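You operate a simulated robot arm through the tools that you are given. There is no shell and no other tool.

You are at the controls of a simulated robot arm. One attempt, no reset.

TASK
Power up the fitted drive slowly to the voltmeter's green band.
Fine: red button out, unlock, red switch on, supply dial up in small steps; no trip; do not start the motor.

Only the result counts: the job must be done as asked and must still hold three seconds after the hand-in. Knocking over, shifting, dropping, spilling or breaking anything else fails it.

THE ROBOT
A 6-joint arm with a three-finger gripper, fixed in place. Base frame: the origin is at the foot of the arm, x ahead of it, y to its left, z up. Lengths are in mm, angles in degrees, forces in N, time in s.
Its first joint turns from -166.0 to 166.0 degrees. Payload 4.89 kg.
Tool frame: the origin (TCP) lies between the finger pads and is the grasp point; the fingertips stand 30 mm ahead of it; z points along the fingers, y is the line along which they close. The gripper opens to 164 mm. The gripper's body begins 125 mm behind the TCP.
Orientation is that of the tool frame in the base frame, as a unit quaternion [w, x, y, z]. With the fingers straight down and closing along the base's y, the tool's x points along the base's -x, its y along +y and its z along -z.

THE INTERFACE
- The arm moves only by the tool jog_arm. Its argument "rows" is a list of rows, each a list of 7 numbers: the shift along the tool's x, y, z in mm, then the turn, a rotation vector about the tool's x, y, z in degrees, then the gripper command, from -1 (shut) to 1 (fully open), values between in proportion. In form: [[tx, ty, tz, rx, ry, rz, fingers], ...]. A call has 1 to 20 rows; each row is the pose to reach, as a shift and turn from the pose commanded when the call began, along the tool's axes at that moment. Rows are played at 5 a second. More than 50 mm and 8.6 degrees between two rows, or a gripper value outside its range, and nothing of the call is played. Where a pose cannot be reached the arm comes as near as it can. A force on the tool above 70 N (or 10 N above the force at the start of the call, whichever is more), or a blocked arm, ends the call early, and 0.2 s more pass. Each finger travels about 108 mm/s and halts on what it meets, pressing with about 25 N; the grip force reading is that of the motor and also rises with nothing between the fingers. The clock runs only during rows and for 0.2 s after the last one: add rows that repeat a pose to give the fingers time. The reply holds the time, the measured pose of the TCP, the force on the tool along the base axes, the opening and the grip force, in the units named above and with some noise, with the torque about the TCP (base axes, N m) and any sound that the robot's microphone picked up, and new pictures: "views" is both (left out), scene, wrist or none.
- Cameras (640 x 400 px; columns grow to the right, rows downward): "scene" is fixed at [222.9, -630.1, 1502]; the picture's right is [0.64, -0.77, 0.00], its down [-0.30, -0.25, -0.92] and it looks along [0.71, 0.59, -0.39] (base axes); focal length 328 px, centre (320, 200). "wrist" rides on the gripper at [76, -2, -152] in the tool frame; the picture's right is [0.02, 1.00, 0.00], its down [-0.88, 0.02, -0.47] and it looks along [-0.47, 0.01, 0.88] (tool axes); focal length 247 px, centre (320, 200). There is no depth. A picture from a camera that has moved, and an enlarged one, comes with that camera's place and axes in the base frame and with its lens. The place of the scene camera against the robot may be out by one fixed shift of up to 25 mm in any direction.
- lift_body(by): slides the trunk up (or, below 0, down) by that many mm; the arm rides with it, the base frame stays. It gives what a move gives, with no picture.
- close_up(camera, box): a new picture of the part [left, top, right, bottom] of that camera's present view, enlarged. It takes no simulated time.
- hand_in(): hands the job in; it is judged then, once.

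Places have to be worked out from the pictures, the camera data and where the tool is seen. Open the gripper and draw the arm clear of the work before you hand the job in, unless the task says otherwise.

The tools are called after "Call:" as a command line: name --pt "numbers of a row" for each row, then --argument value for the rest, lists and objects as JSON in quotes. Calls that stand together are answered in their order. jog_arm: Moves the arm, as the interface text tells. Its arguments: {"type":"object","properties":{"rows":{"type":"array"},"views":{"type":"string","enum":["both","scene","wrist","none"]}},"required":["rows"]} The other tools are called the same way: lift_body (by) slides the trunk up or down; close_up (camera, box) takes an enlarged picture of a part of a camera's view; hand_in () hands the job in.

At the start:

```text
time_s: 0.0
tool_pos: [546.0, 315.1, 1226.1]
ee_rot: [0.0, 0.0, 1.0, 0.0]
wrist_force: [0.1, 0.6, 0.0]
wrist_torque: [0.01, -0.02, -0.04]
gripper_width: 164.0
grasp_force: 0.0
trunk travel left (down, up): [-175.0, 215.0]
```

scene: 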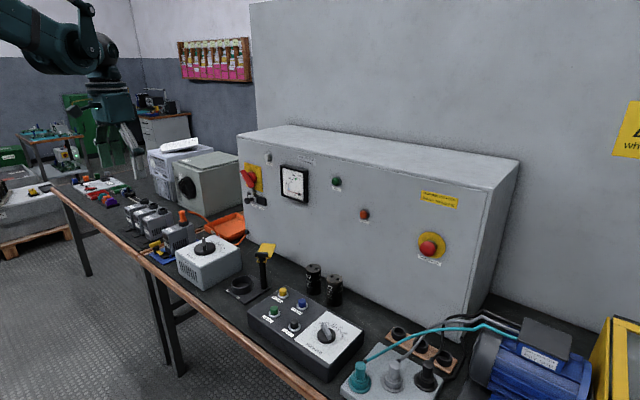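
wrist: 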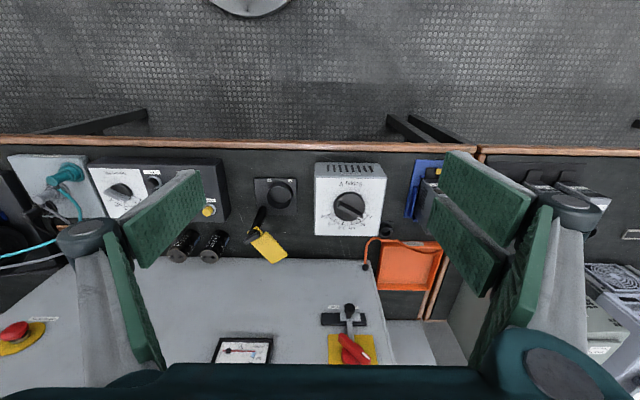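

I'll begin by looking at the panel closely in enlarged pictures before moving anything.

Call:
close_up --camera "scene" --box '[230, 130, 390, 230]'

Call:
close_up --camera "scene" --box '[380, 170, 500, 290]'

Call:
close_up --camera "scene" --box '[160, 220, 380, 380]'

Call:
close_up --camera "wrist" --box '[200, 150, 440, 370]'

Call:
close_up --camera "scene" --box '[50, 140, 250, 270]'

```text
4.00 times, centred on (310, 180) of scene
camera zoom: at [222.9, -630.1, 1502.0], right [0.64, -0.77, 0.0], down [-0.3, -0.25, -0.92], along [0.71, 0.59, -0.39], focal length 1314 px, centre (360, 280)
```

zoom: 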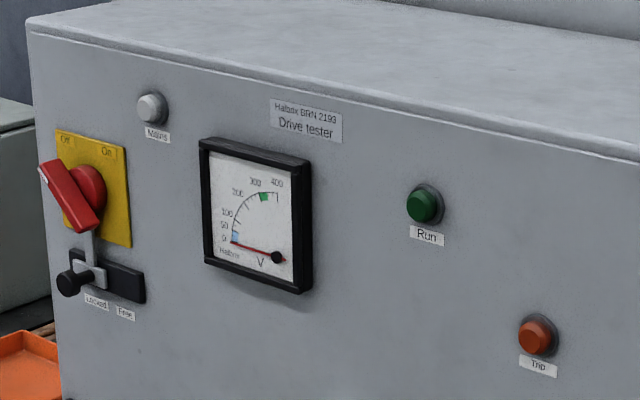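

```text
3.33 times, centred on (440, 230) of scene
camera zoom: at [222.9, -630.1, 1502.0], right [0.64, -0.77, 0.0], down [-0.3, -0.25, -0.92], along [0.71, 0.59, -0.39], focal length 1095 px, centre (-80, 100)
```

zoom: 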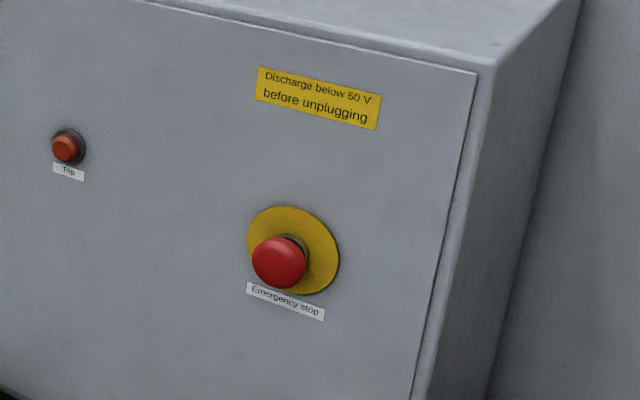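

```text
2.50 times, centred on (270, 300) of scene
camera zoom: at [222.9, -630.1, 1502.0], right [0.64, -0.77, 0.0], down [-0.3, -0.25, -0.92], along [0.71, 0.59, -0.39], focal length 821 px, centre (445, -50)
```

zoom: 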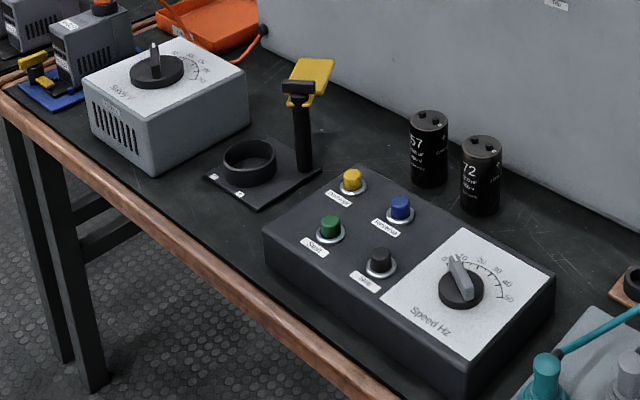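

```text
1.82 times, centred on (320, 260) of wrist
camera zoom: at [470.7, 313.5, 1377.0], right [-0.02, 1.0, 0.0], down [0.88, 0.02, 0.47], along [0.47, 0.01, -0.88], focal length 449 px, centre (320, 91)
```

zoom: 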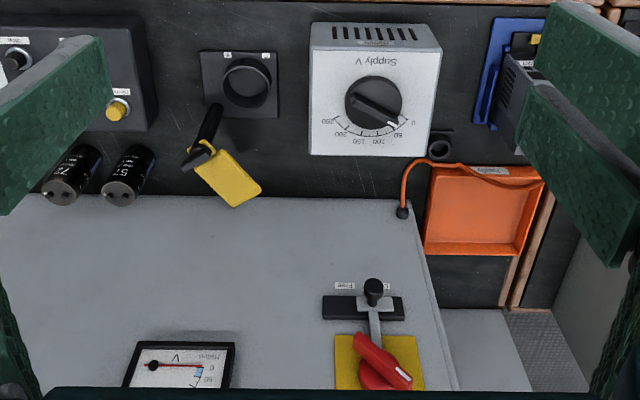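

```text
3.08 times, centred on (150, 205) of scene
camera zoom: at [222.9, -630.1, 1502.0], right [0.64, -0.77, 0.0], down [-0.3, -0.25, -0.92], along [0.71, 0.59, -0.39], focal length 1011 px, centre (843, 185)
```

zoom: 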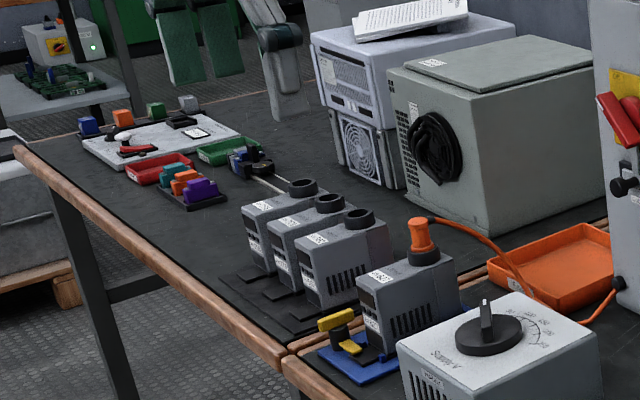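

The red switch looks to be near (1026, 403, 1057), the lock knob near (996, 400, 959), the e-stop near (1006, -367, 1030) and the supply dial near (779, 396, 835). I'll turn the tool horizontal and move toward the e-stop through free air, so I can inspect it.

Call:
jog_arm --pt "-10 -34 10 0 -8 0 1" --pt "-20 -68 20 0 -16 0 1" --pt "-30 -102 30 0 -24 0 1" --pt "-40 -136 40 0 -32 0 1" --pt "-50 -170 50 0 -40 0 1" --pt "-60 -204 60 0 -48 0 1" --pt "-70 -238 70 0 -56 0 1" --pt "-80 -272 80 0 -64 0 1" --pt "-90 -306 90 0 -72 0 1" --pt "-100 -340 100 0 -80 0 1" --pt "-110 -374 110 0 -88 0 1" --pt "-120 -408 120 0 -90 0 1"

```text
time_s: 2.6
tool_pos: [678.4, -96.9, 1155.8]
ee_rot: [0.687, -0.049, 0.723, -0.049]
wrist_force: [-2.7, 3.2, 7.9]
wrist_torque: [0.26, 1.01, -0.45]
gripper_width: 164.0
grasp_force: 0.0
out of reach, approached as far as the arm can: row 10, 11, 12
trunk travel left (down, up): [-175.0, 215.0]
camera wrist: at [523.0, -109.3, 1088.2], right [0.0, 0.99, -0.16], down [-0.43, 0.14, 0.89], along [0.9, 0.07, 0.42], focal length 247 px, centre (320, 200)
```

scene: 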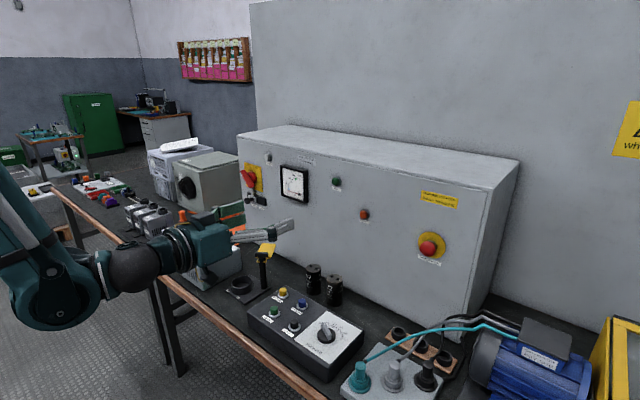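
wrist: 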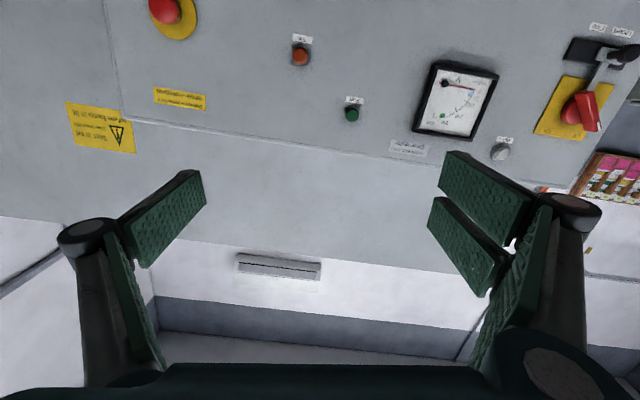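

Some rows were clamped, probably because the wrist was folded too close to the base. I'll reach further out and move toward the e-stop, then check where the commanded pose ends up.

Call:
jog_arm --pt "4 -10 30 0 0 0 1" --pt "8 -40 50 0 0 0 1" --pt "12 -70 70 0 0 0 1" --pt "16 -100 90 0 0 0 1" --pt "20 -135 110 0 0 0 1" --pt "24 -170 125 0 0 0 1" --pt "26 -207 134 0 0 0 1" --pt "26 -207 134 0 0 0 1"

```text
time_s: 4.4
tool_pos: [815.0, -303.0, 1142.7]
ee_rot: [0.707, 0.0, 0.707, -0.001]
wrist_force: [1.1, 0.0, -0.1]
wrist_torque: [0.0, 0.0, -0.01]
gripper_width: 163.8
grasp_force: 0.2
trunk travel left (down, up): [-175.0, 215.0]
camera wrist: at [663.7, -305.8, 1065.9], right [0.0, 1.0, -0.02], down [-0.47, 0.02, 0.88], along [0.88, 0.01, 0.47], focal length 247 px, centre (320, 200)
```

scene: 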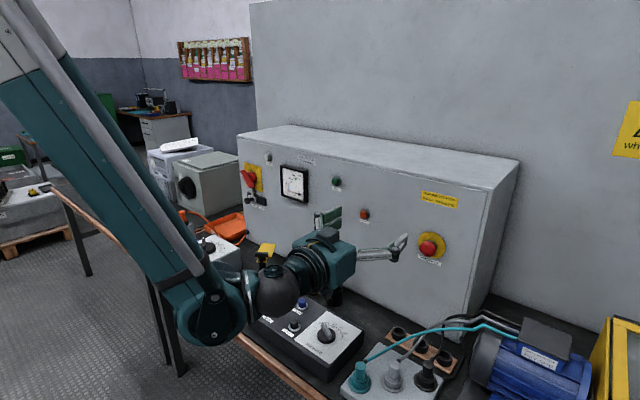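
wrist: 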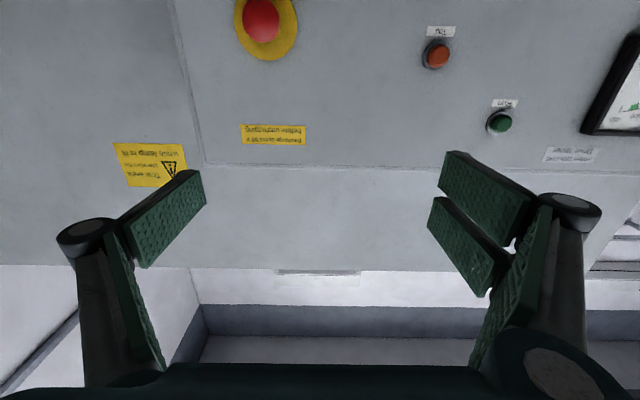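

The tool is now level at (815, -303, 1143). Next is a close look at the e-stop from the wrist camera.

Call:
close_up --camera "wrist" --box '[220, 0, 320, 65]'

Call:
close_up --camera "scene" --box '[405, 220, 465, 275]'

```text
6.15 times, centred on (270, 32) of wrist
camera zoom: at [663.7, -305.8, 1065.9], right [0.0, 1.0, -0.02], down [-0.47, 0.02, 0.88], along [0.88, 0.01, 0.47], focal length 1520 px, centre (628, 1231)
```

zoom: 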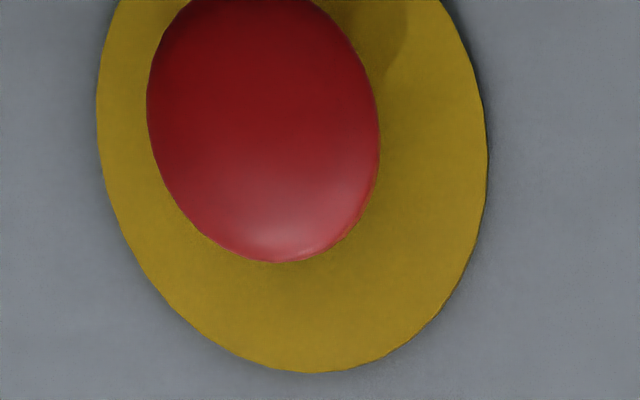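

```text
7.27 times, centred on (435, 248) of scene
camera zoom: at [222.9, -630.1, 1502.0], right [0.64, -0.77, 0.0], down [-0.3, -0.25, -0.92], along [0.71, 0.59, -0.39], focal length 2389 px, centre (-516, -146)
```

zoom: 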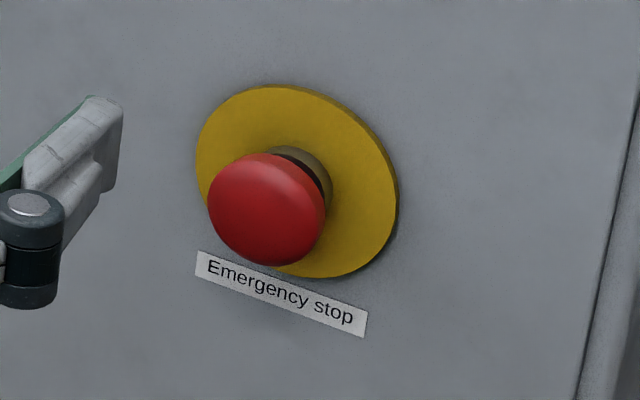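

The e-stop head is about 40 mm across, centred near (1008, -374, 1017). I'll line the open gripper up with it at x=900 and re-check its position.

Call:
jog_arm --pt "32 -18 20 0 0 0 1" --pt "64 -36 40 0 0 0 1" --pt "96 -54 62 0 0 0 1" --pt "126 -71 85 0 0 0 1" --pt "126 -71 85 0 0 0 1"

```text
time_s: 5.6
tool_pos: [899.0, -375.5, 1016.2]
ee_rot: [0.707, 0.0, 0.707, 0.0]
wrist_force: [-0.2, -0.3, -0.6]
wrist_torque: [0.02, -0.03, 0.02]
gripper_width: 164.0
grasp_force: 0.1
trunk travel left (down, up): [-175.0, 215.0]
camera wrist: at [746.9, -378.9, 939.3], right [0.0, 1.0, -0.02], down [-0.47, 0.02, 0.88], along [0.88, 0.01, 0.47], focal length 247 px, centre (320, 200)
```

scene: 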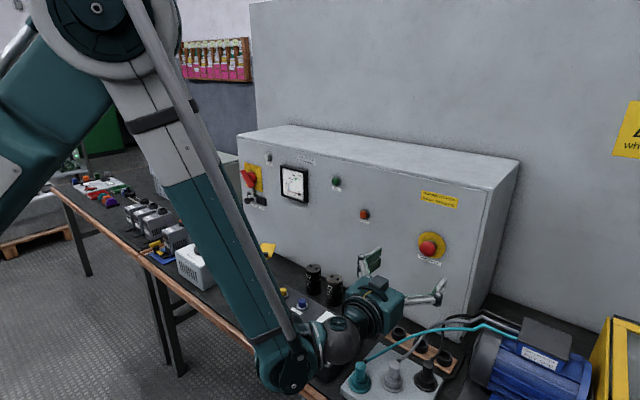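
wrist: 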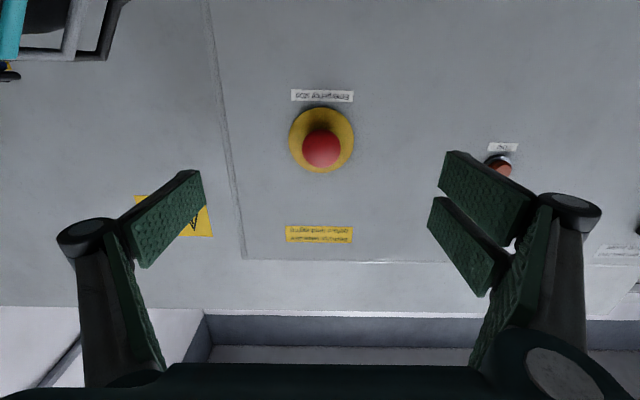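

The head centre is confirmed at y≈-376, z≈1016 with its front near x≈1005, and the panel face is near x≈1045. I'll narrow the gripper and advance so the fingertips straddle the head.

Call:
jog_arm --pt "0 0 25 0 0 0 0" --pt "0 0 50 0 0 0 0" --pt "0 0 75 0 0 0 0" --pt "0 0 90 0 0 0 0" --pt "0 0 90 0 0 0 0"

```text
time_s: 6.8
tool_pos: [989.7, -373.9, 1017.0]
ee_rot: [0.707, 0.001, 0.707, -0.001]
wrist_force: [-0.2, 0.0, -0.8]
wrist_torque: [0.02, 0.03, 0.02]
gripper_width: 82.0
grasp_force: 0.0
trunk travel left (down, up): [-175.0, 215.0]
camera wrist: at [838.3, -376.8, 940.8], right [0.0, 1.0, -0.02], down [-0.47, 0.02, 0.88], along [0.88, 0.01, 0.47], focal length 247 px, centre (320, 200)
```

scene: 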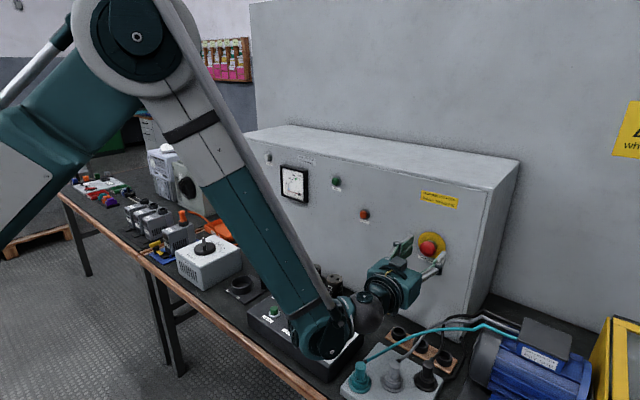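
wrist: 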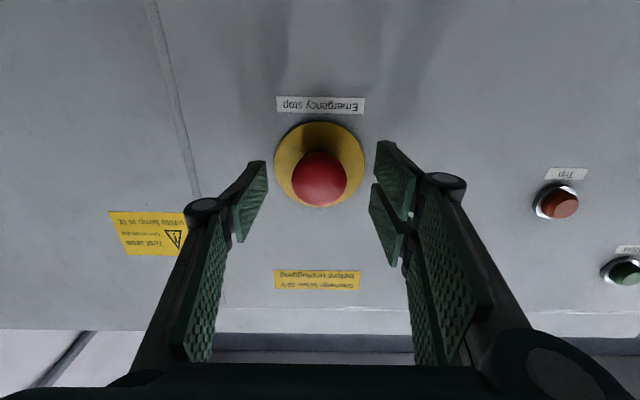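

The gripper is straddling the head. The arm's wrist joint looks close to the speed box, so I'll check that clearance before going further.

Call:
close_up --camera "scene" --box '[240, 230, 460, 390]'

Call:
close_up --camera "wrist" --box '[220, 80, 420, 260]'

```text
2.50 times, centred on (350, 310) of scene
camera zoom: at [222.9, -630.1, 1502.0], right [0.64, -0.77, 0.0], down [-0.3, -0.25, -0.92], along [0.71, 0.59, -0.39], focal length 821 px, centre (245, -75)
```

zoom: 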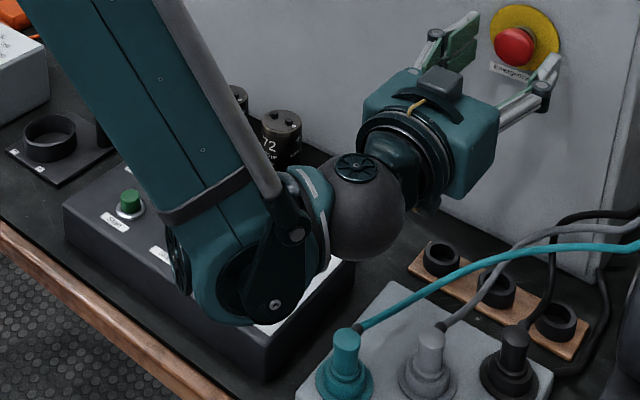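

```text
2.22 times, centred on (320, 170) of wrist
camera zoom: at [838.3, -376.8, 940.8], right [0.0, 1.0, -0.02], down [-0.47, 0.02, 0.88], along [0.88, 0.01, 0.47], focal length 549 px, centre (320, 267)
```

zoom: 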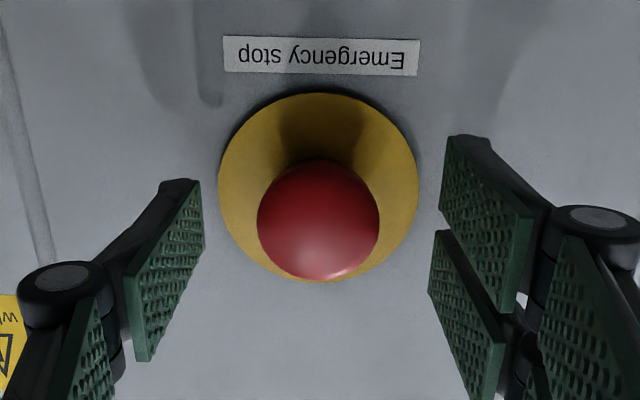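

Clearance is fine: the wrist joint's underside is at z≈840 or higher and the speed box knob tops out near 797. I'll advance 8 mm and close on the head.

Call:
jog_arm --pt "0 0 8 0 0 0 0" --pt "0 0 8 0 0 0 -1" --pt "0 0 8 0 0 0 -1" --pt "0 0 8 0 0 0 -1" --pt "0 0 8 0 0 0 -1" --views "wrist"

```text
time_s: 8.0
tool_pos: [997.0, -374.8, 1017.2]
ee_rot: [0.707, -0.001, 0.707, 0.0]
wrist_force: [0.1, -10.5, 2.8]
wrist_torque: [0.06, -0.06, -0.34]
gripper_width: 42.8
grasp_force: 45.0
trunk travel left (down, up): [-175.0, 215.0]
camera wrist: at [845.6, -377.4, 940.7], right [0.0, 1.0, -0.02], down [-0.47, 0.02, 0.88], along [0.88, 0.01, 0.47], focal length 247 px, centre (320, 200)
```

wrist: 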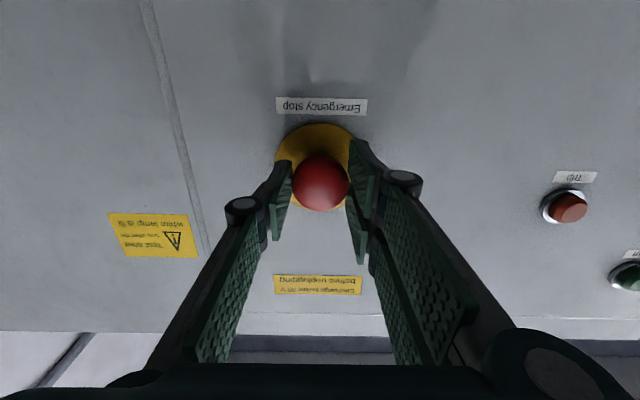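

The head is gripped, with the fingers 42.8 mm apart. I'll pull it straight out gently and watch the force.

Call:
jog_arm --pt "0 -1 6 0 0 0 -1" --pt "0 -1 4 0 0 0 -1" --pt "0 -1 2 0 0 0 -1" --pt "0 -1 0 0 0 0 -1" --pt "0 -1 -2 0 0 0 -1" --pt "0 -1 -2 0 0 0 -1" --views "wrist"

```text
time_s: 9.4
tool_pos: [994.4, -374.7, 1018.3]
ee_rot: [0.708, 0.001, 0.707, -0.001]
wrist_force: [2.5, -16.4, 27.3]
wrist_torque: [0.24, -0.64, -0.23]
gripper_width: 42.6
grasp_force: 44.7
trunk travel left (down, up): [-175.0, 215.0]
camera wrist: at [843.3, -377.5, 941.8], right [0.0, 1.0, -0.02], down [-0.47, 0.02, 0.88], along [0.88, 0.01, 0.47], focal length 247 px, centre (320, 200)
```

wrist: 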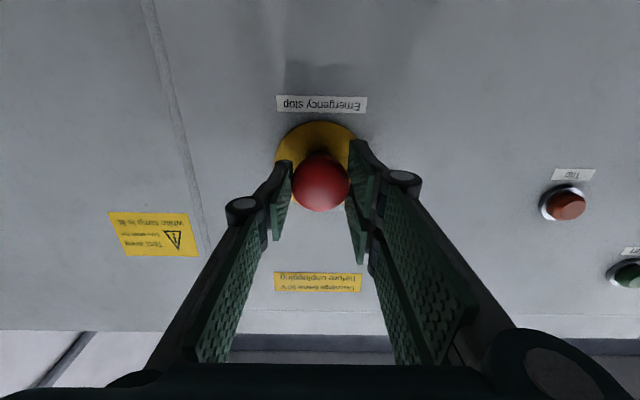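

My first rows nudged forward because the offsets count from the last command, so that wasn't a true pull. I'll now pull out properly in small steps.

Call:
jog_arm --pt "1 0 -3 0 0 0 -1" --pt "1 0 -6 0 0 0 -1" --pt "1 0 -9 0 0 0 -1" --pt "1 0 -9 0 0 0 -1" --views "both"

```text
time_s: 10.4
tool_pos: [985.5, -374.6, 1019.0]
ee_rot: [0.708, 0.0, 0.706, 0.0]
wrist_force: [2.5, -9.1, 45.0]
wrist_torque: [0.26, -1.1, -0.1]
gripper_width: 42.4
grasp_force: 45.3
trunk travel left (down, up): [-175.0, 215.0]
camera wrist: at [833.7, -377.7, 941.5], right [0.0, 1.0, -0.02], down [-0.47, 0.02, 0.88], along [0.88, 0.01, 0.47], focal length 247 px, centre (320, 200)
```

scene: 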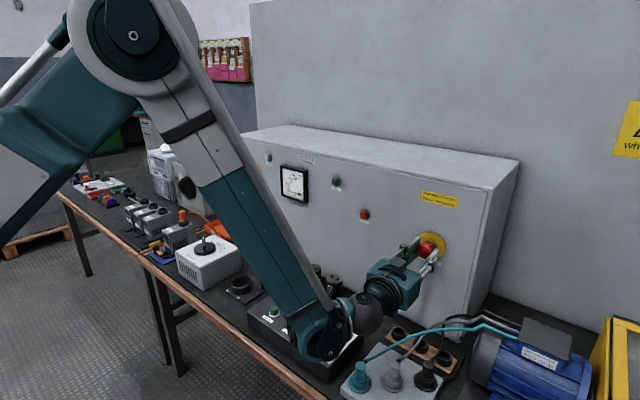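
wrist: 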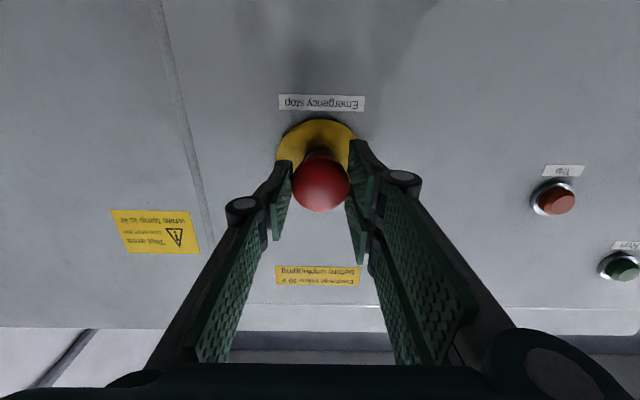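

The head is coming out with the fingers, but there's a 45 N upward side force. I'll relieve that by moving up slightly and then test whether it pulls any further.

Call:
jog_arm --pt "-1.5 0 0 0 0 0 -1" --pt "-3 0 0 0 0 0 -1" --pt "-3 0 0 0 0 0 -1" --views "none"

Call:
jog_arm --pt "0 0 -2 0 0 0 -1" --pt "0 0 -4 0 0 0 -1" --pt "0 0 -4 0 0 0 -1" --views "wrist"

```text
time_s: 11.2
tool_pos: [985.5, -374.5, 1018.8]
ee_rot: [0.707, -0.001, 0.707, -0.001]
wrist_force: [-2.8, -4.2, 5.7]
wrist_torque: [-0.02, -0.26, -0.05]
gripper_width: 42.2
grasp_force: 44.8
trunk travel left (down, up): [-175.0, 215.0]
```

```text
time_s: 12.0
tool_pos: [984.0, -375.6, 1019.2]
ee_rot: [0.707, -0.001, 0.707, 0.001]
wrist_force: [36.7, -7.4, 16.7]
wrist_torque: [0.0, -0.35, -0.03]
gripper_width: 42.2
grasp_force: 45.2
trunk travel left (down, up): [-175.0, 215.0]
camera wrist: at [832.7, -377.7, 941.9], right [0.0, 1.0, -0.02], down [-0.47, 0.02, 0.88], along [0.88, 0.01, 0.47], focal length 247 px, centre (320, 200)
```

wrist: 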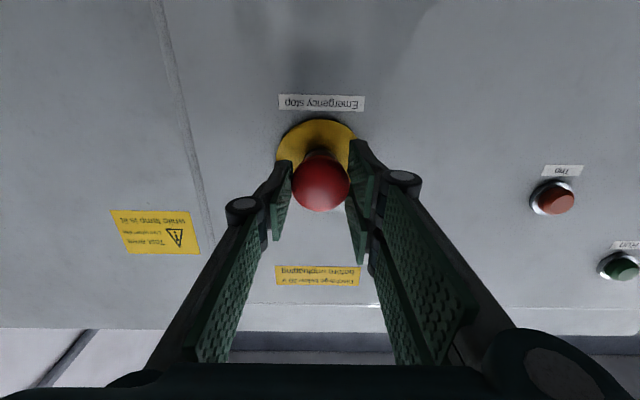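

The x force rose to 37 N with no further travel, so the button is fully out against its stop. I'll ease the tension, open, and retreat straight back.

Call:
jog_arm --pt "0 0 2 0 0 0 -1" --pt "0 0 2 0 0 0 0" --pt "0 0 2 0 0 0 0.3" --pt "0 0 -20 0 0 0 0.3" --pt "0 0 -60 0 0 0 0.3" --pt "0 0 -100 0 0 0 0.3" --pt "0 0 -100 0 0 0 0.3" --views "both"

```text
time_s: 13.6
tool_pos: [881.0, -374.9, 1019.9]
ee_rot: [0.707, 0.0, 0.707, 0.0]
wrist_force: [0.7, -0.2, 0.2]
wrist_torque: [0.03, 0.01, -0.05]
gripper_width: 106.5
grasp_force: 0.1
trunk travel left (down, up): [-175.0, 215.0]
camera wrist: at [729.1, -377.1, 944.1], right [0.0, 1.0, -0.02], down [-0.47, 0.02, 0.88], along [0.88, 0.01, 0.47], focal length 247 px, centre (320, 200)
```

scene: 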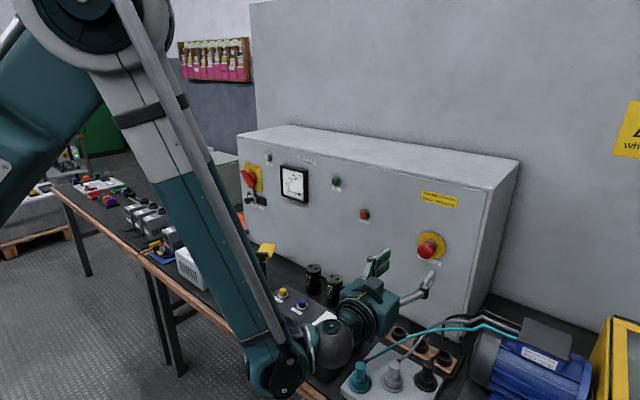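
wrist: 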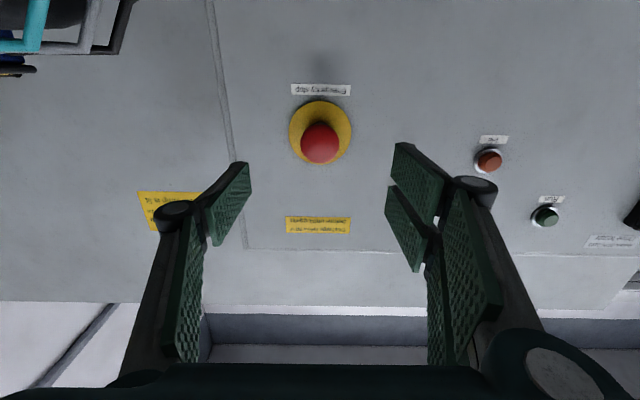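

The button is visibly out. Next I'll go up and across at z≈1150, clear of the bench items, toward the red switch and lock.

Call:
jog_arm --pt "-43 0 -10 0 0 0 0.3" --pt "-86 20 -20 0 0 0 0.3" --pt "-130 45 -31 0 0 0 0.3" --pt "-130 92 -31 0 0 0 0.3" --pt "-130 139 -31 0 0 0 0.3" --pt "-130 186 -31 0 0 0 0.3" --pt "-130 233 -31 0 0 0 0.3" --pt "-130 280 -31 0 0 0 0.3" --pt "-130 327 -31 0 0 0 0.3" --pt "-130 374 -31 0 0 0 0.3" --pt "-130 421 -31 0 0 0 0.3" --pt "-130 468 -31 0 0 0 0.3" --pt "-130 515 -31 0 0 0 0.3" --pt "-130 562 -31 0 0 0 0.3" --pt "-130 609 -31 0 0 0 0.3" --pt "-130 656 -31 0 0 0 0.3" --pt "-130 703 -31 0 0 0 0.3" --pt "-130 745 -31 0 0 0 0.3" --pt "-100 755 -31 0 0 0 0.3" --pt "-80 755 -31 0 0 0 0.3" --views "both"

```text
refused: row 3 steps farther than a row can; nothing moved
```

One row was slightly too long a step, so I'm resending the move with smaller steps.

Call:
jog_arm --pt "-43 0 -10 0 0 0 0.3" --pt "-86 15 -20 0 0 0 0.3" --pt "-130 35 -28 0 0 0 0.3" --pt "-130 82 -31 0 0 0 0.3" --pt "-130 129 -31 0 0 0 0.3" --pt "-130 176 -31 0 0 0 0.3" --pt "-130 223 -31 0 0 0 0.3" --pt "-130 270 -31 0 0 0 0.3" --pt "-130 317 -31 0 0 0 0.3" --pt "-130 364 -31 0 0 0 0.3" --pt "-130 411 -31 0 0 0 0.3" --pt "-130 458 -31 0 0 0 0.3" --pt "-130 505 -31 0 0 0 0.3" --pt "-130 552 -31 0 0 0 0.3" --pt "-130 599 -31 0 0 0 0.3" --pt "-130 646 -31 0 0 0 0.3" --pt "-130 693 -31 0 0 0 0.3" --pt "-130 740 -31 0 0 0 0.3" --pt "-100 755 -31 0 0 0 0.3" --pt "-80 755 -31 0 0 0 0.3" --views "both"

```text
time_s: 17.8
tool_pos: [851.4, 380.9, 1098.5]
ee_rot: [0.708, 0.001, 0.707, -0.001]
wrist_force: [-1.5, -0.9, 1.0]
wrist_torque: [0.01, 0.04, 0.04]
gripper_width: 106.2
grasp_force: 0.2
trunk travel left (down, up): [-175.0, 215.0]
camera wrist: at [700.3, 378.9, 1022.5], right [0.0, 1.0, -0.02], down [-0.47, 0.02, 0.88], along [0.88, 0.01, 0.47], focal length 247 px, centre (320, 200)
```

scene: 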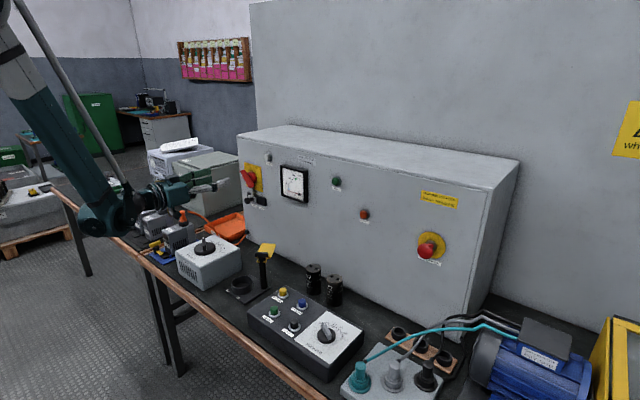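
wrist: 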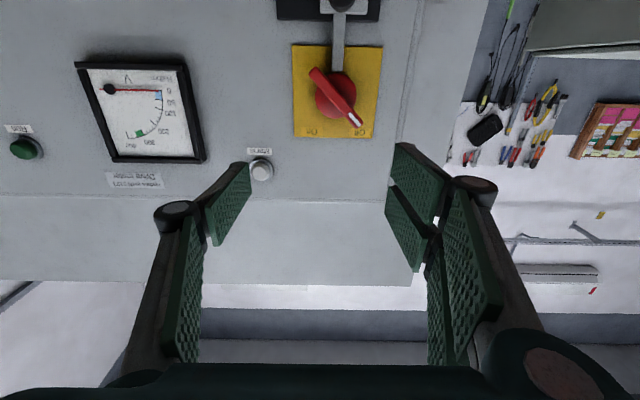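

The switch handle points up-left at Off, so it needs a clockwise turn to On, up-right, once unlocked. I'll lower to see the lock slider better.

Call:
jog_arm --pt "30 0 0 0 0 0 0.3" --pt "60 0 0 0 0 0 0.3" --pt "100 10 0 0 0 0 0.3" --pt "130 20 0 0 0 0 0.3" --pt "130 20 0 0 0 0 0.3" --views "both"

Call:
close_up --camera "wrist" --box '[220, 60, 420, 200]'

Call:
close_up --camera "scene" --box '[225, 150, 285, 215]'

```text
time_s: 19.0
tool_pos: [864.8, 407.9, 980.6]
ee_rot: [0.706, 0.001, 0.708, -0.001]
wrist_force: [0.6, -0.1, 0.2]
wrist_torque: [0.01, -0.01, 0.04]
gripper_width: 106.3
grasp_force: 0.0
out of reach, approached as far as the arm can: row 3, 4, 5
trunk travel left (down, up): [-175.0, 215.0]
camera wrist: at [714.3, 405.7, 903.7], right [0.0, 1.0, -0.02], down [-0.47, 0.02, 0.88], along [0.88, 0.01, 0.47], focal length 247 px, centre (320, 200)
```

scene: 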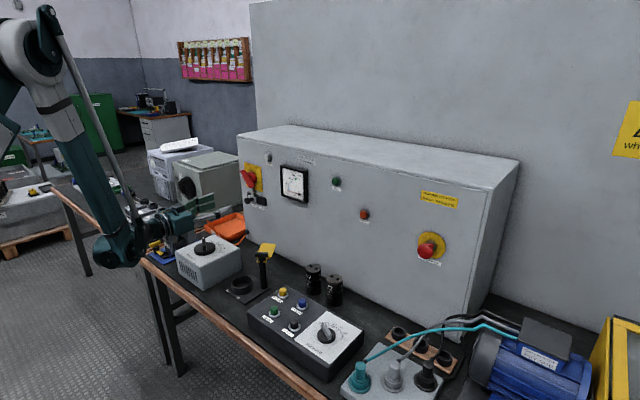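
wrist: 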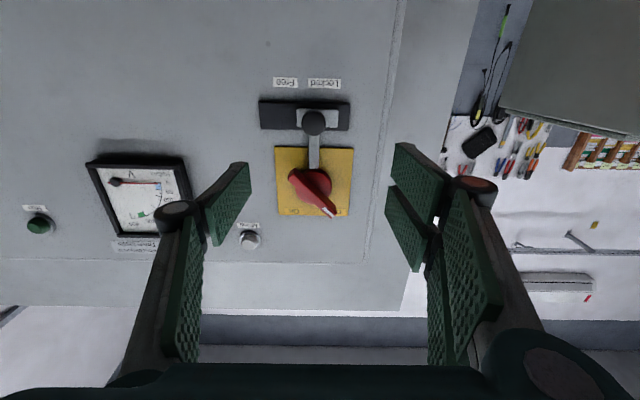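

```text
2.86 times, centred on (320, 130) of wrist
camera zoom: at [714.3, 405.7, 903.7], right [0.0, 1.0, -0.02], down [-0.47, 0.02, 0.88], along [0.88, 0.01, 0.47], focal length 706 px, centre (320, 400)
```

zoom: 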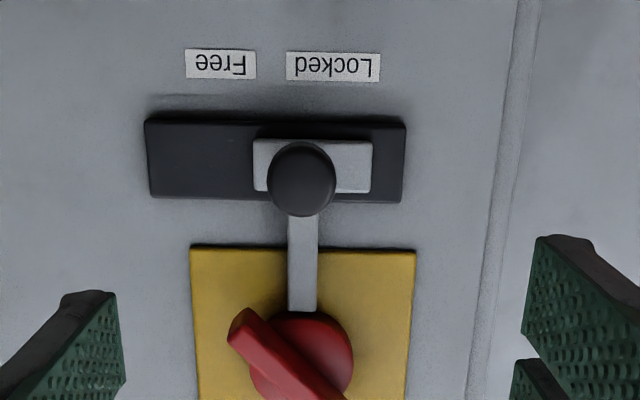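

```text
6.15 times, centred on (255, 182) of scene
camera zoom: at [222.9, -630.1, 1502.0], right [0.64, -0.77, 0.0], down [-0.3, -0.25, -0.92], along [0.71, 0.59, -0.39], focal length 2021 px, centre (720, 308)
```

zoom: 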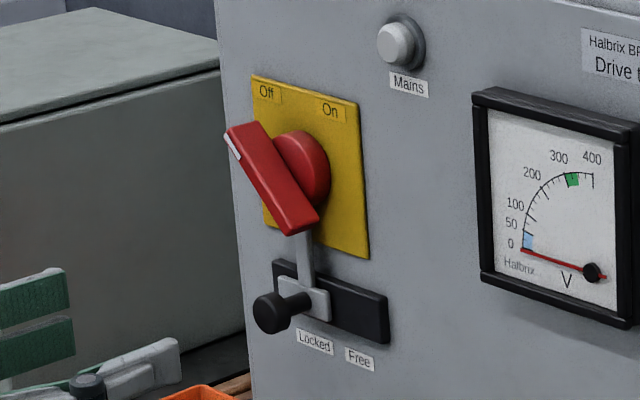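

The arm hit a reach limit when low and close in. The lock knob is about 25 mm across, near (1000, 400, 957), and must slide toward -y to Free. I'll line up with it while moving forward.

Call:
jog_arm --pt "0 -3 20 0 0 0 -0.1" --pt "0 -6 40 0 0 0 -0.1" --pt "10 -8 50 0 0 0 -0.1" --pt "20 -8 60 0 0 0 -0.1" --pt "23 -8 60 0 0 0 -0.1" --views "both"

Call:
close_up --camera "wrist" --box '[220, 80, 420, 220]'

```text
time_s: 20.2
tool_pos: [923.9, 398.1, 958.2]
ee_rot: [0.707, 0.001, 0.707, -0.001]
wrist_force: [-0.3, -0.6, 1.2]
wrist_torque: [0.0, -0.01, 0.01]
gripper_width: 73.8
grasp_force: 0.1
trunk travel left (down, up): [-175.0, 215.0]
camera wrist: at [772.8, 396.9, 881.0], right [0.0, 1.0, -0.02], down [-0.47, 0.02, 0.88], along [0.88, 0.01, 0.47], focal length 247 px, centre (320, 200)
```

scene: 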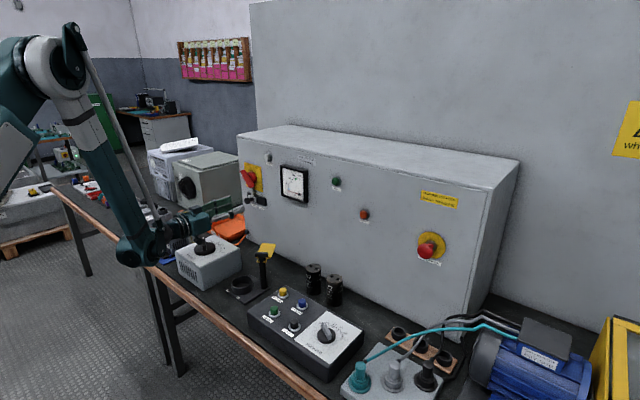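
wrist: 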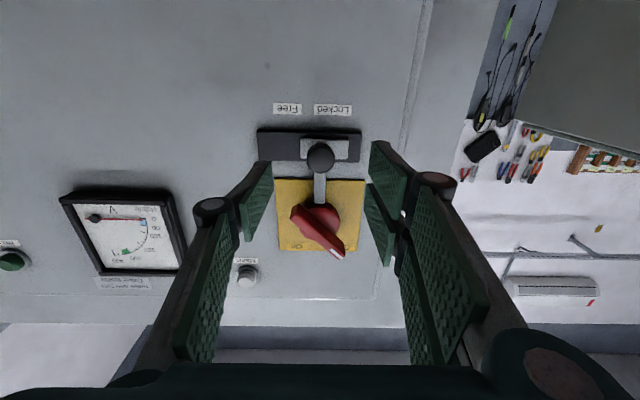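

```text
2.86 times, centred on (320, 150) of wrist
camera zoom: at [772.8, 396.9, 881.0], right [0.0, 1.0, -0.02], down [-0.47, 0.02, 0.88], along [0.88, 0.01, 0.47], focal length 706 px, centre (320, 343)
```

zoom: 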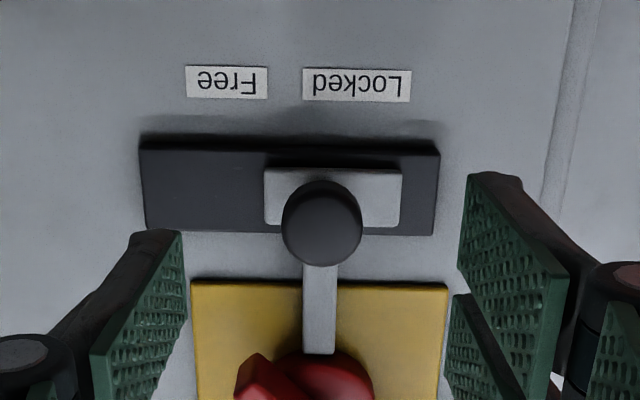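

Two views put the knob's front face at (994, 399.5, 956). I'll advance so the fingers straddle it, then close on it.

Call:
jog_arm --pt "1 1 30 0 0 0 -0.3" --pt "2 1.5 55 0 0 0 -0.3" --pt "2 1.5 63 0 0 0 -0.3" --pt "2 1.5 63 0 0 0 -0.6" --pt "2 1.5 63 0 0 0 -1" --pt "2 1.5 63 0 0 0 -1" --pt "2 1.5 63 0 0 0 -1" --views "both"

Call:
close_up --camera "wrist" --box '[220, 80, 420, 220]'

Call:
close_up --camera "scene" --box '[225, 150, 285, 215]'

```text
time_s: 20.8
tool_pos: [964.6, 394.8, 964.7]
ee_rot: [0.709, 0.002, 0.706, -0.003]
wrist_force: [6.5, -11.0, 86.7]
wrist_torque: [-0.27, 13.93, 2.1]
gripper_width: 57.3
grasp_force: 0.0
trunk travel left (down, up): [-175.0, 215.0]
stopped in row 2: the force on the tool passed its limit at 143 N (the readings are from after the stop); the commanded pose is now the measured one
camera wrist: at [813.4, 393.0, 886.4], right [0.0, 1.0, -0.02], down [-0.48, 0.02, 0.88], along [0.88, 0.01, 0.48], focal length 247 px, centre (320, 200)
```

scene: 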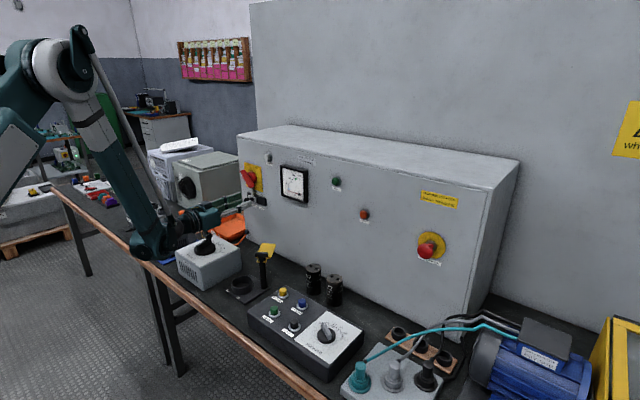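
wrist: 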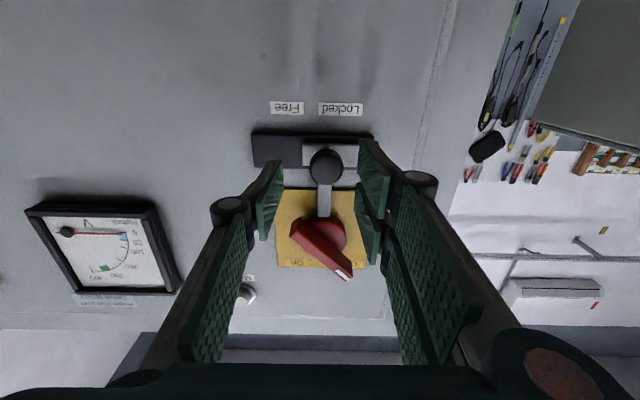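

```text
2.86 times, centred on (320, 150) of wrist
camera zoom: at [813.4, 393.0, 886.4], right [0.0, 1.0, -0.02], down [-0.48, 0.02, 0.88], along [0.88, 0.01, 0.48], focal length 706 px, centre (320, 343)
```

zoom: 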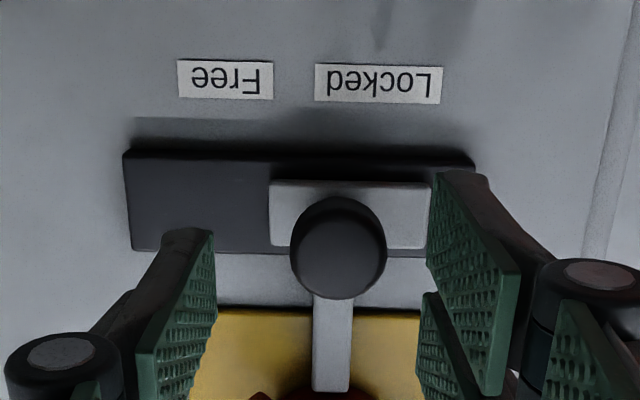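

```text
6.15 times, centred on (255, 182) of scene
camera zoom: at [222.9, -630.1, 1502.0], right [0.64, -0.77, 0.0], down [-0.3, -0.25, -0.92], along [0.71, 0.59, -0.39], focal length 2021 px, centre (720, 308)
```

zoom: 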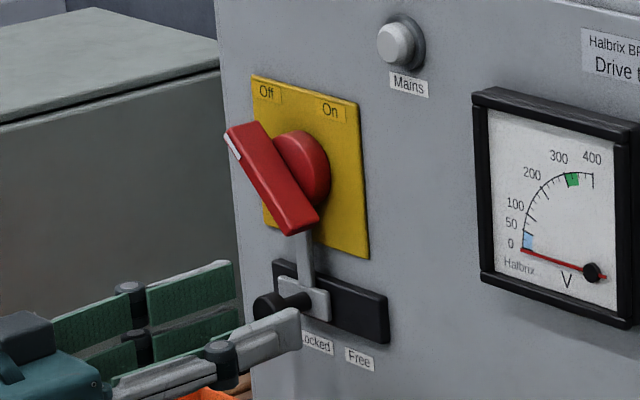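

The call stopped on an upward force at about x=805, so the camera or underside of the gripper touched the supply dial's pointer below it. I'll lift straight up and inspect the supply box.

Call:
jog_arm --pt "-15 0 0 0 0 0 -0.3" --pt "-40 0 0 0 0 0 -0.3" --pt "-60 0 -30 0 0 0 -0.3" --pt "-80 0 -60 0 0 0 -0.3" --pt "-100 0 -90 0 0 0 -0.3" --pt "-100 0 -90 0 0 0 -0.3" --views "both"

Call:
close_up --camera "scene" --box '[150, 210, 260, 300]'

```text
time_s: 22.1
tool_pos: [873.7, 398.1, 1061.1]
ee_rot: [0.707, 0.0, 0.707, -0.001]
wrist_force: [1.0, -0.3, 1.1]
wrist_torque: [0.0, 0.01, 0.04]
gripper_width: 57.2
grasp_force: 0.1
trunk travel left (down, up): [-175.0, 215.0]
camera wrist: at [723.3, 395.8, 983.6], right [0.0, 1.0, -0.02], down [-0.47, 0.02, 0.88], along [0.88, 0.01, 0.47], focal length 247 px, centre (320, 200)
```

scene: 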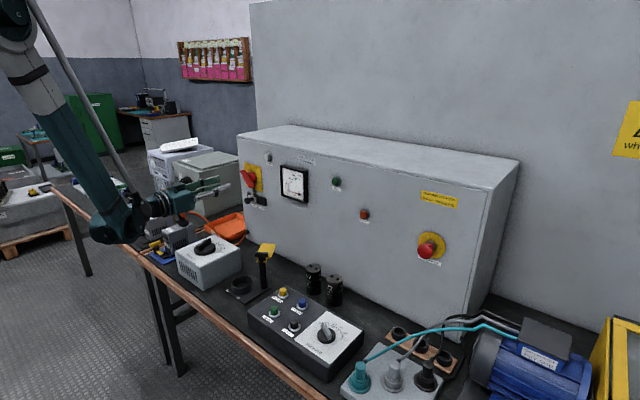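
wrist: 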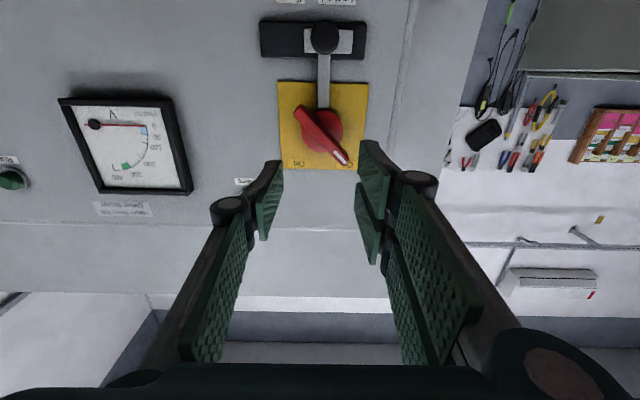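

```text
4.44 times, centred on (205, 255) of scene
camera zoom: at [222.9, -630.1, 1502.0], right [0.64, -0.77, 0.0], down [-0.3, -0.25, -0.92], along [0.71, 0.59, -0.39], focal length 1460 px, centre (831, -44)
```

zoom: 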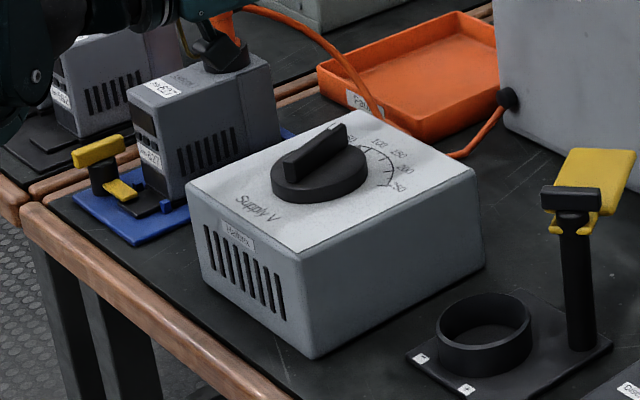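

The pointer on the dial was turned by the contact, but the box itself hasn't shifted. The supply is still off, so I'll return the dial to 0 before switching on. I'll tilt the tool 45° downward so the hand stays clear above the dial while I work on the lock.

Call:
jog_arm --pt "0 0 0 0 8 0 -0.3" --pt "0 0 0 0 16 0 -0.3" --pt "10 0 2 0 24 0 -0.3" --pt "20 1 3 0 32 0 -0.3" --pt "35 2 6 0 40 0 -0.3" --pt "51 2 6 0 45 0 -0.3" --pt "51 2 6 0 45 0 -0.3" --views "both"

Call:
close_up --camera "wrist" --box '[220, 20, 420, 200]'

```text
time_s: 23.8
tool_pos: [884.0, 401.3, 1007.7]
ee_rot: [0.382, -0.001, 0.924, 0.0]
wrist_force: [0.5, -0.3, -0.4]
wrist_torque: [-0.04, 0.01, -0.01]
gripper_width: 57.6
grasp_force: 0.1
trunk travel left (down, up): [-175.0, 215.0]
camera wrist: at [722.2, 399.4, 1060.5], right [-0.01, 1.0, -0.02], down [0.29, 0.02, 0.96], along [0.96, 0.01, -0.29], focal length 247 px, centre (320, 200)
```

scene: 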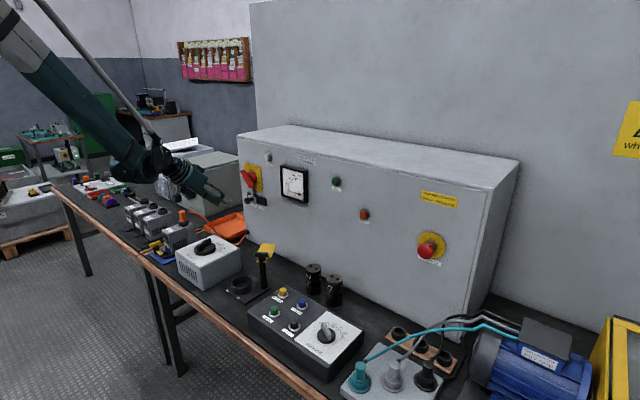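
wrist: 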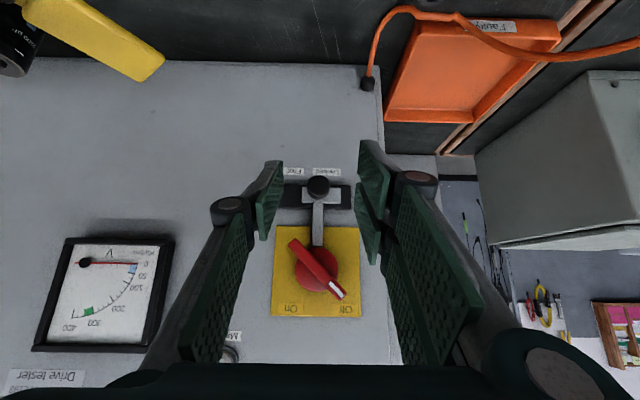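

```text
2.22 times, centred on (320, 110) of wrist
camera zoom: at [722.2, 399.4, 1060.5], right [-0.01, 1.0, -0.02], down [0.29, 0.02, 0.96], along [0.96, 0.01, -0.29], focal length 549 px, centre (320, 400)
```

zoom: 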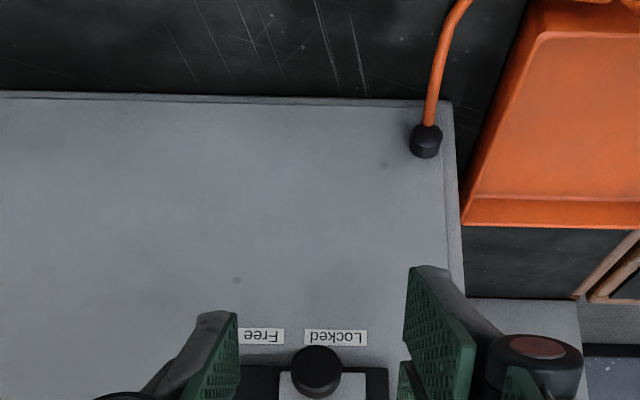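

With the tilt the way is clear, and the knob is still at about (994, 399.5, 958). I'll advance the fingers to straddle it.

Call:
jog_arm --pt "-12 0 30 0 0 0 -0.3" --pt "-24 0 60 0 0 0 -0.3" --pt "-37 -1 90 0 0 0 -0.3" --pt "-49 -1.5 118 0 0 0 -0.3" --pt "-49 -1.5 118 0 0 0 -0.3" --views "both"

Call:
close_up --camera "scene" --box '[205, 150, 285, 235]'

```text
time_s: 24.9
tool_pos: [1000.4, 397.6, 958.7]
ee_rot: [0.385, 0.001, 0.923, -0.002]
wrist_force: [-1.4, -0.6, 0.8]
wrist_torque: [0.01, 0.0, 0.03]
gripper_width: 58.5
grasp_force: 0.8
trunk travel left (down, up): [-175.0, 215.0]
camera wrist: at [839.6, 396.2, 1011.3], right [-0.01, 1.0, -0.02], down [0.29, 0.02, 0.96], along [0.96, 0.01, -0.29], focal length 247 px, centre (320, 200)
```

scene: 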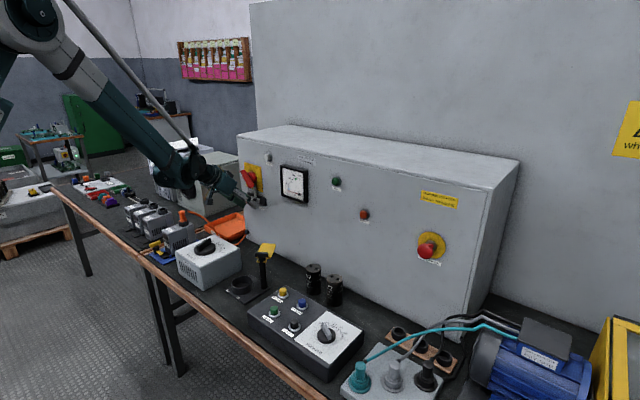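
wrist: 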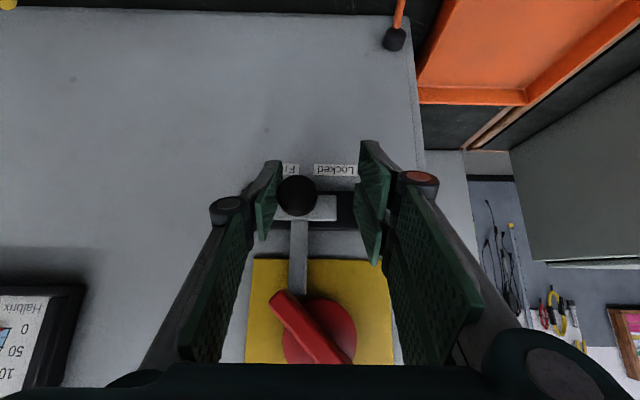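

```text
4.71 times, centred on (245, 192) of scene
camera zoom: at [222.9, -630.1, 1502.0], right [0.64, -0.77, 0.0], down [-0.3, -0.25, -0.92], along [0.71, 0.59, -0.39], focal length 1546 px, centre (673, 235)
```

zoom: 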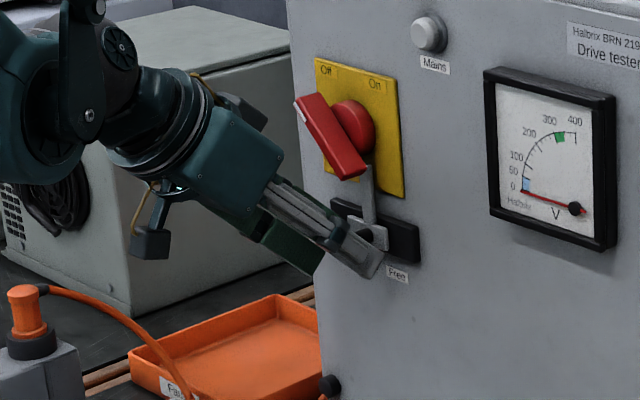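

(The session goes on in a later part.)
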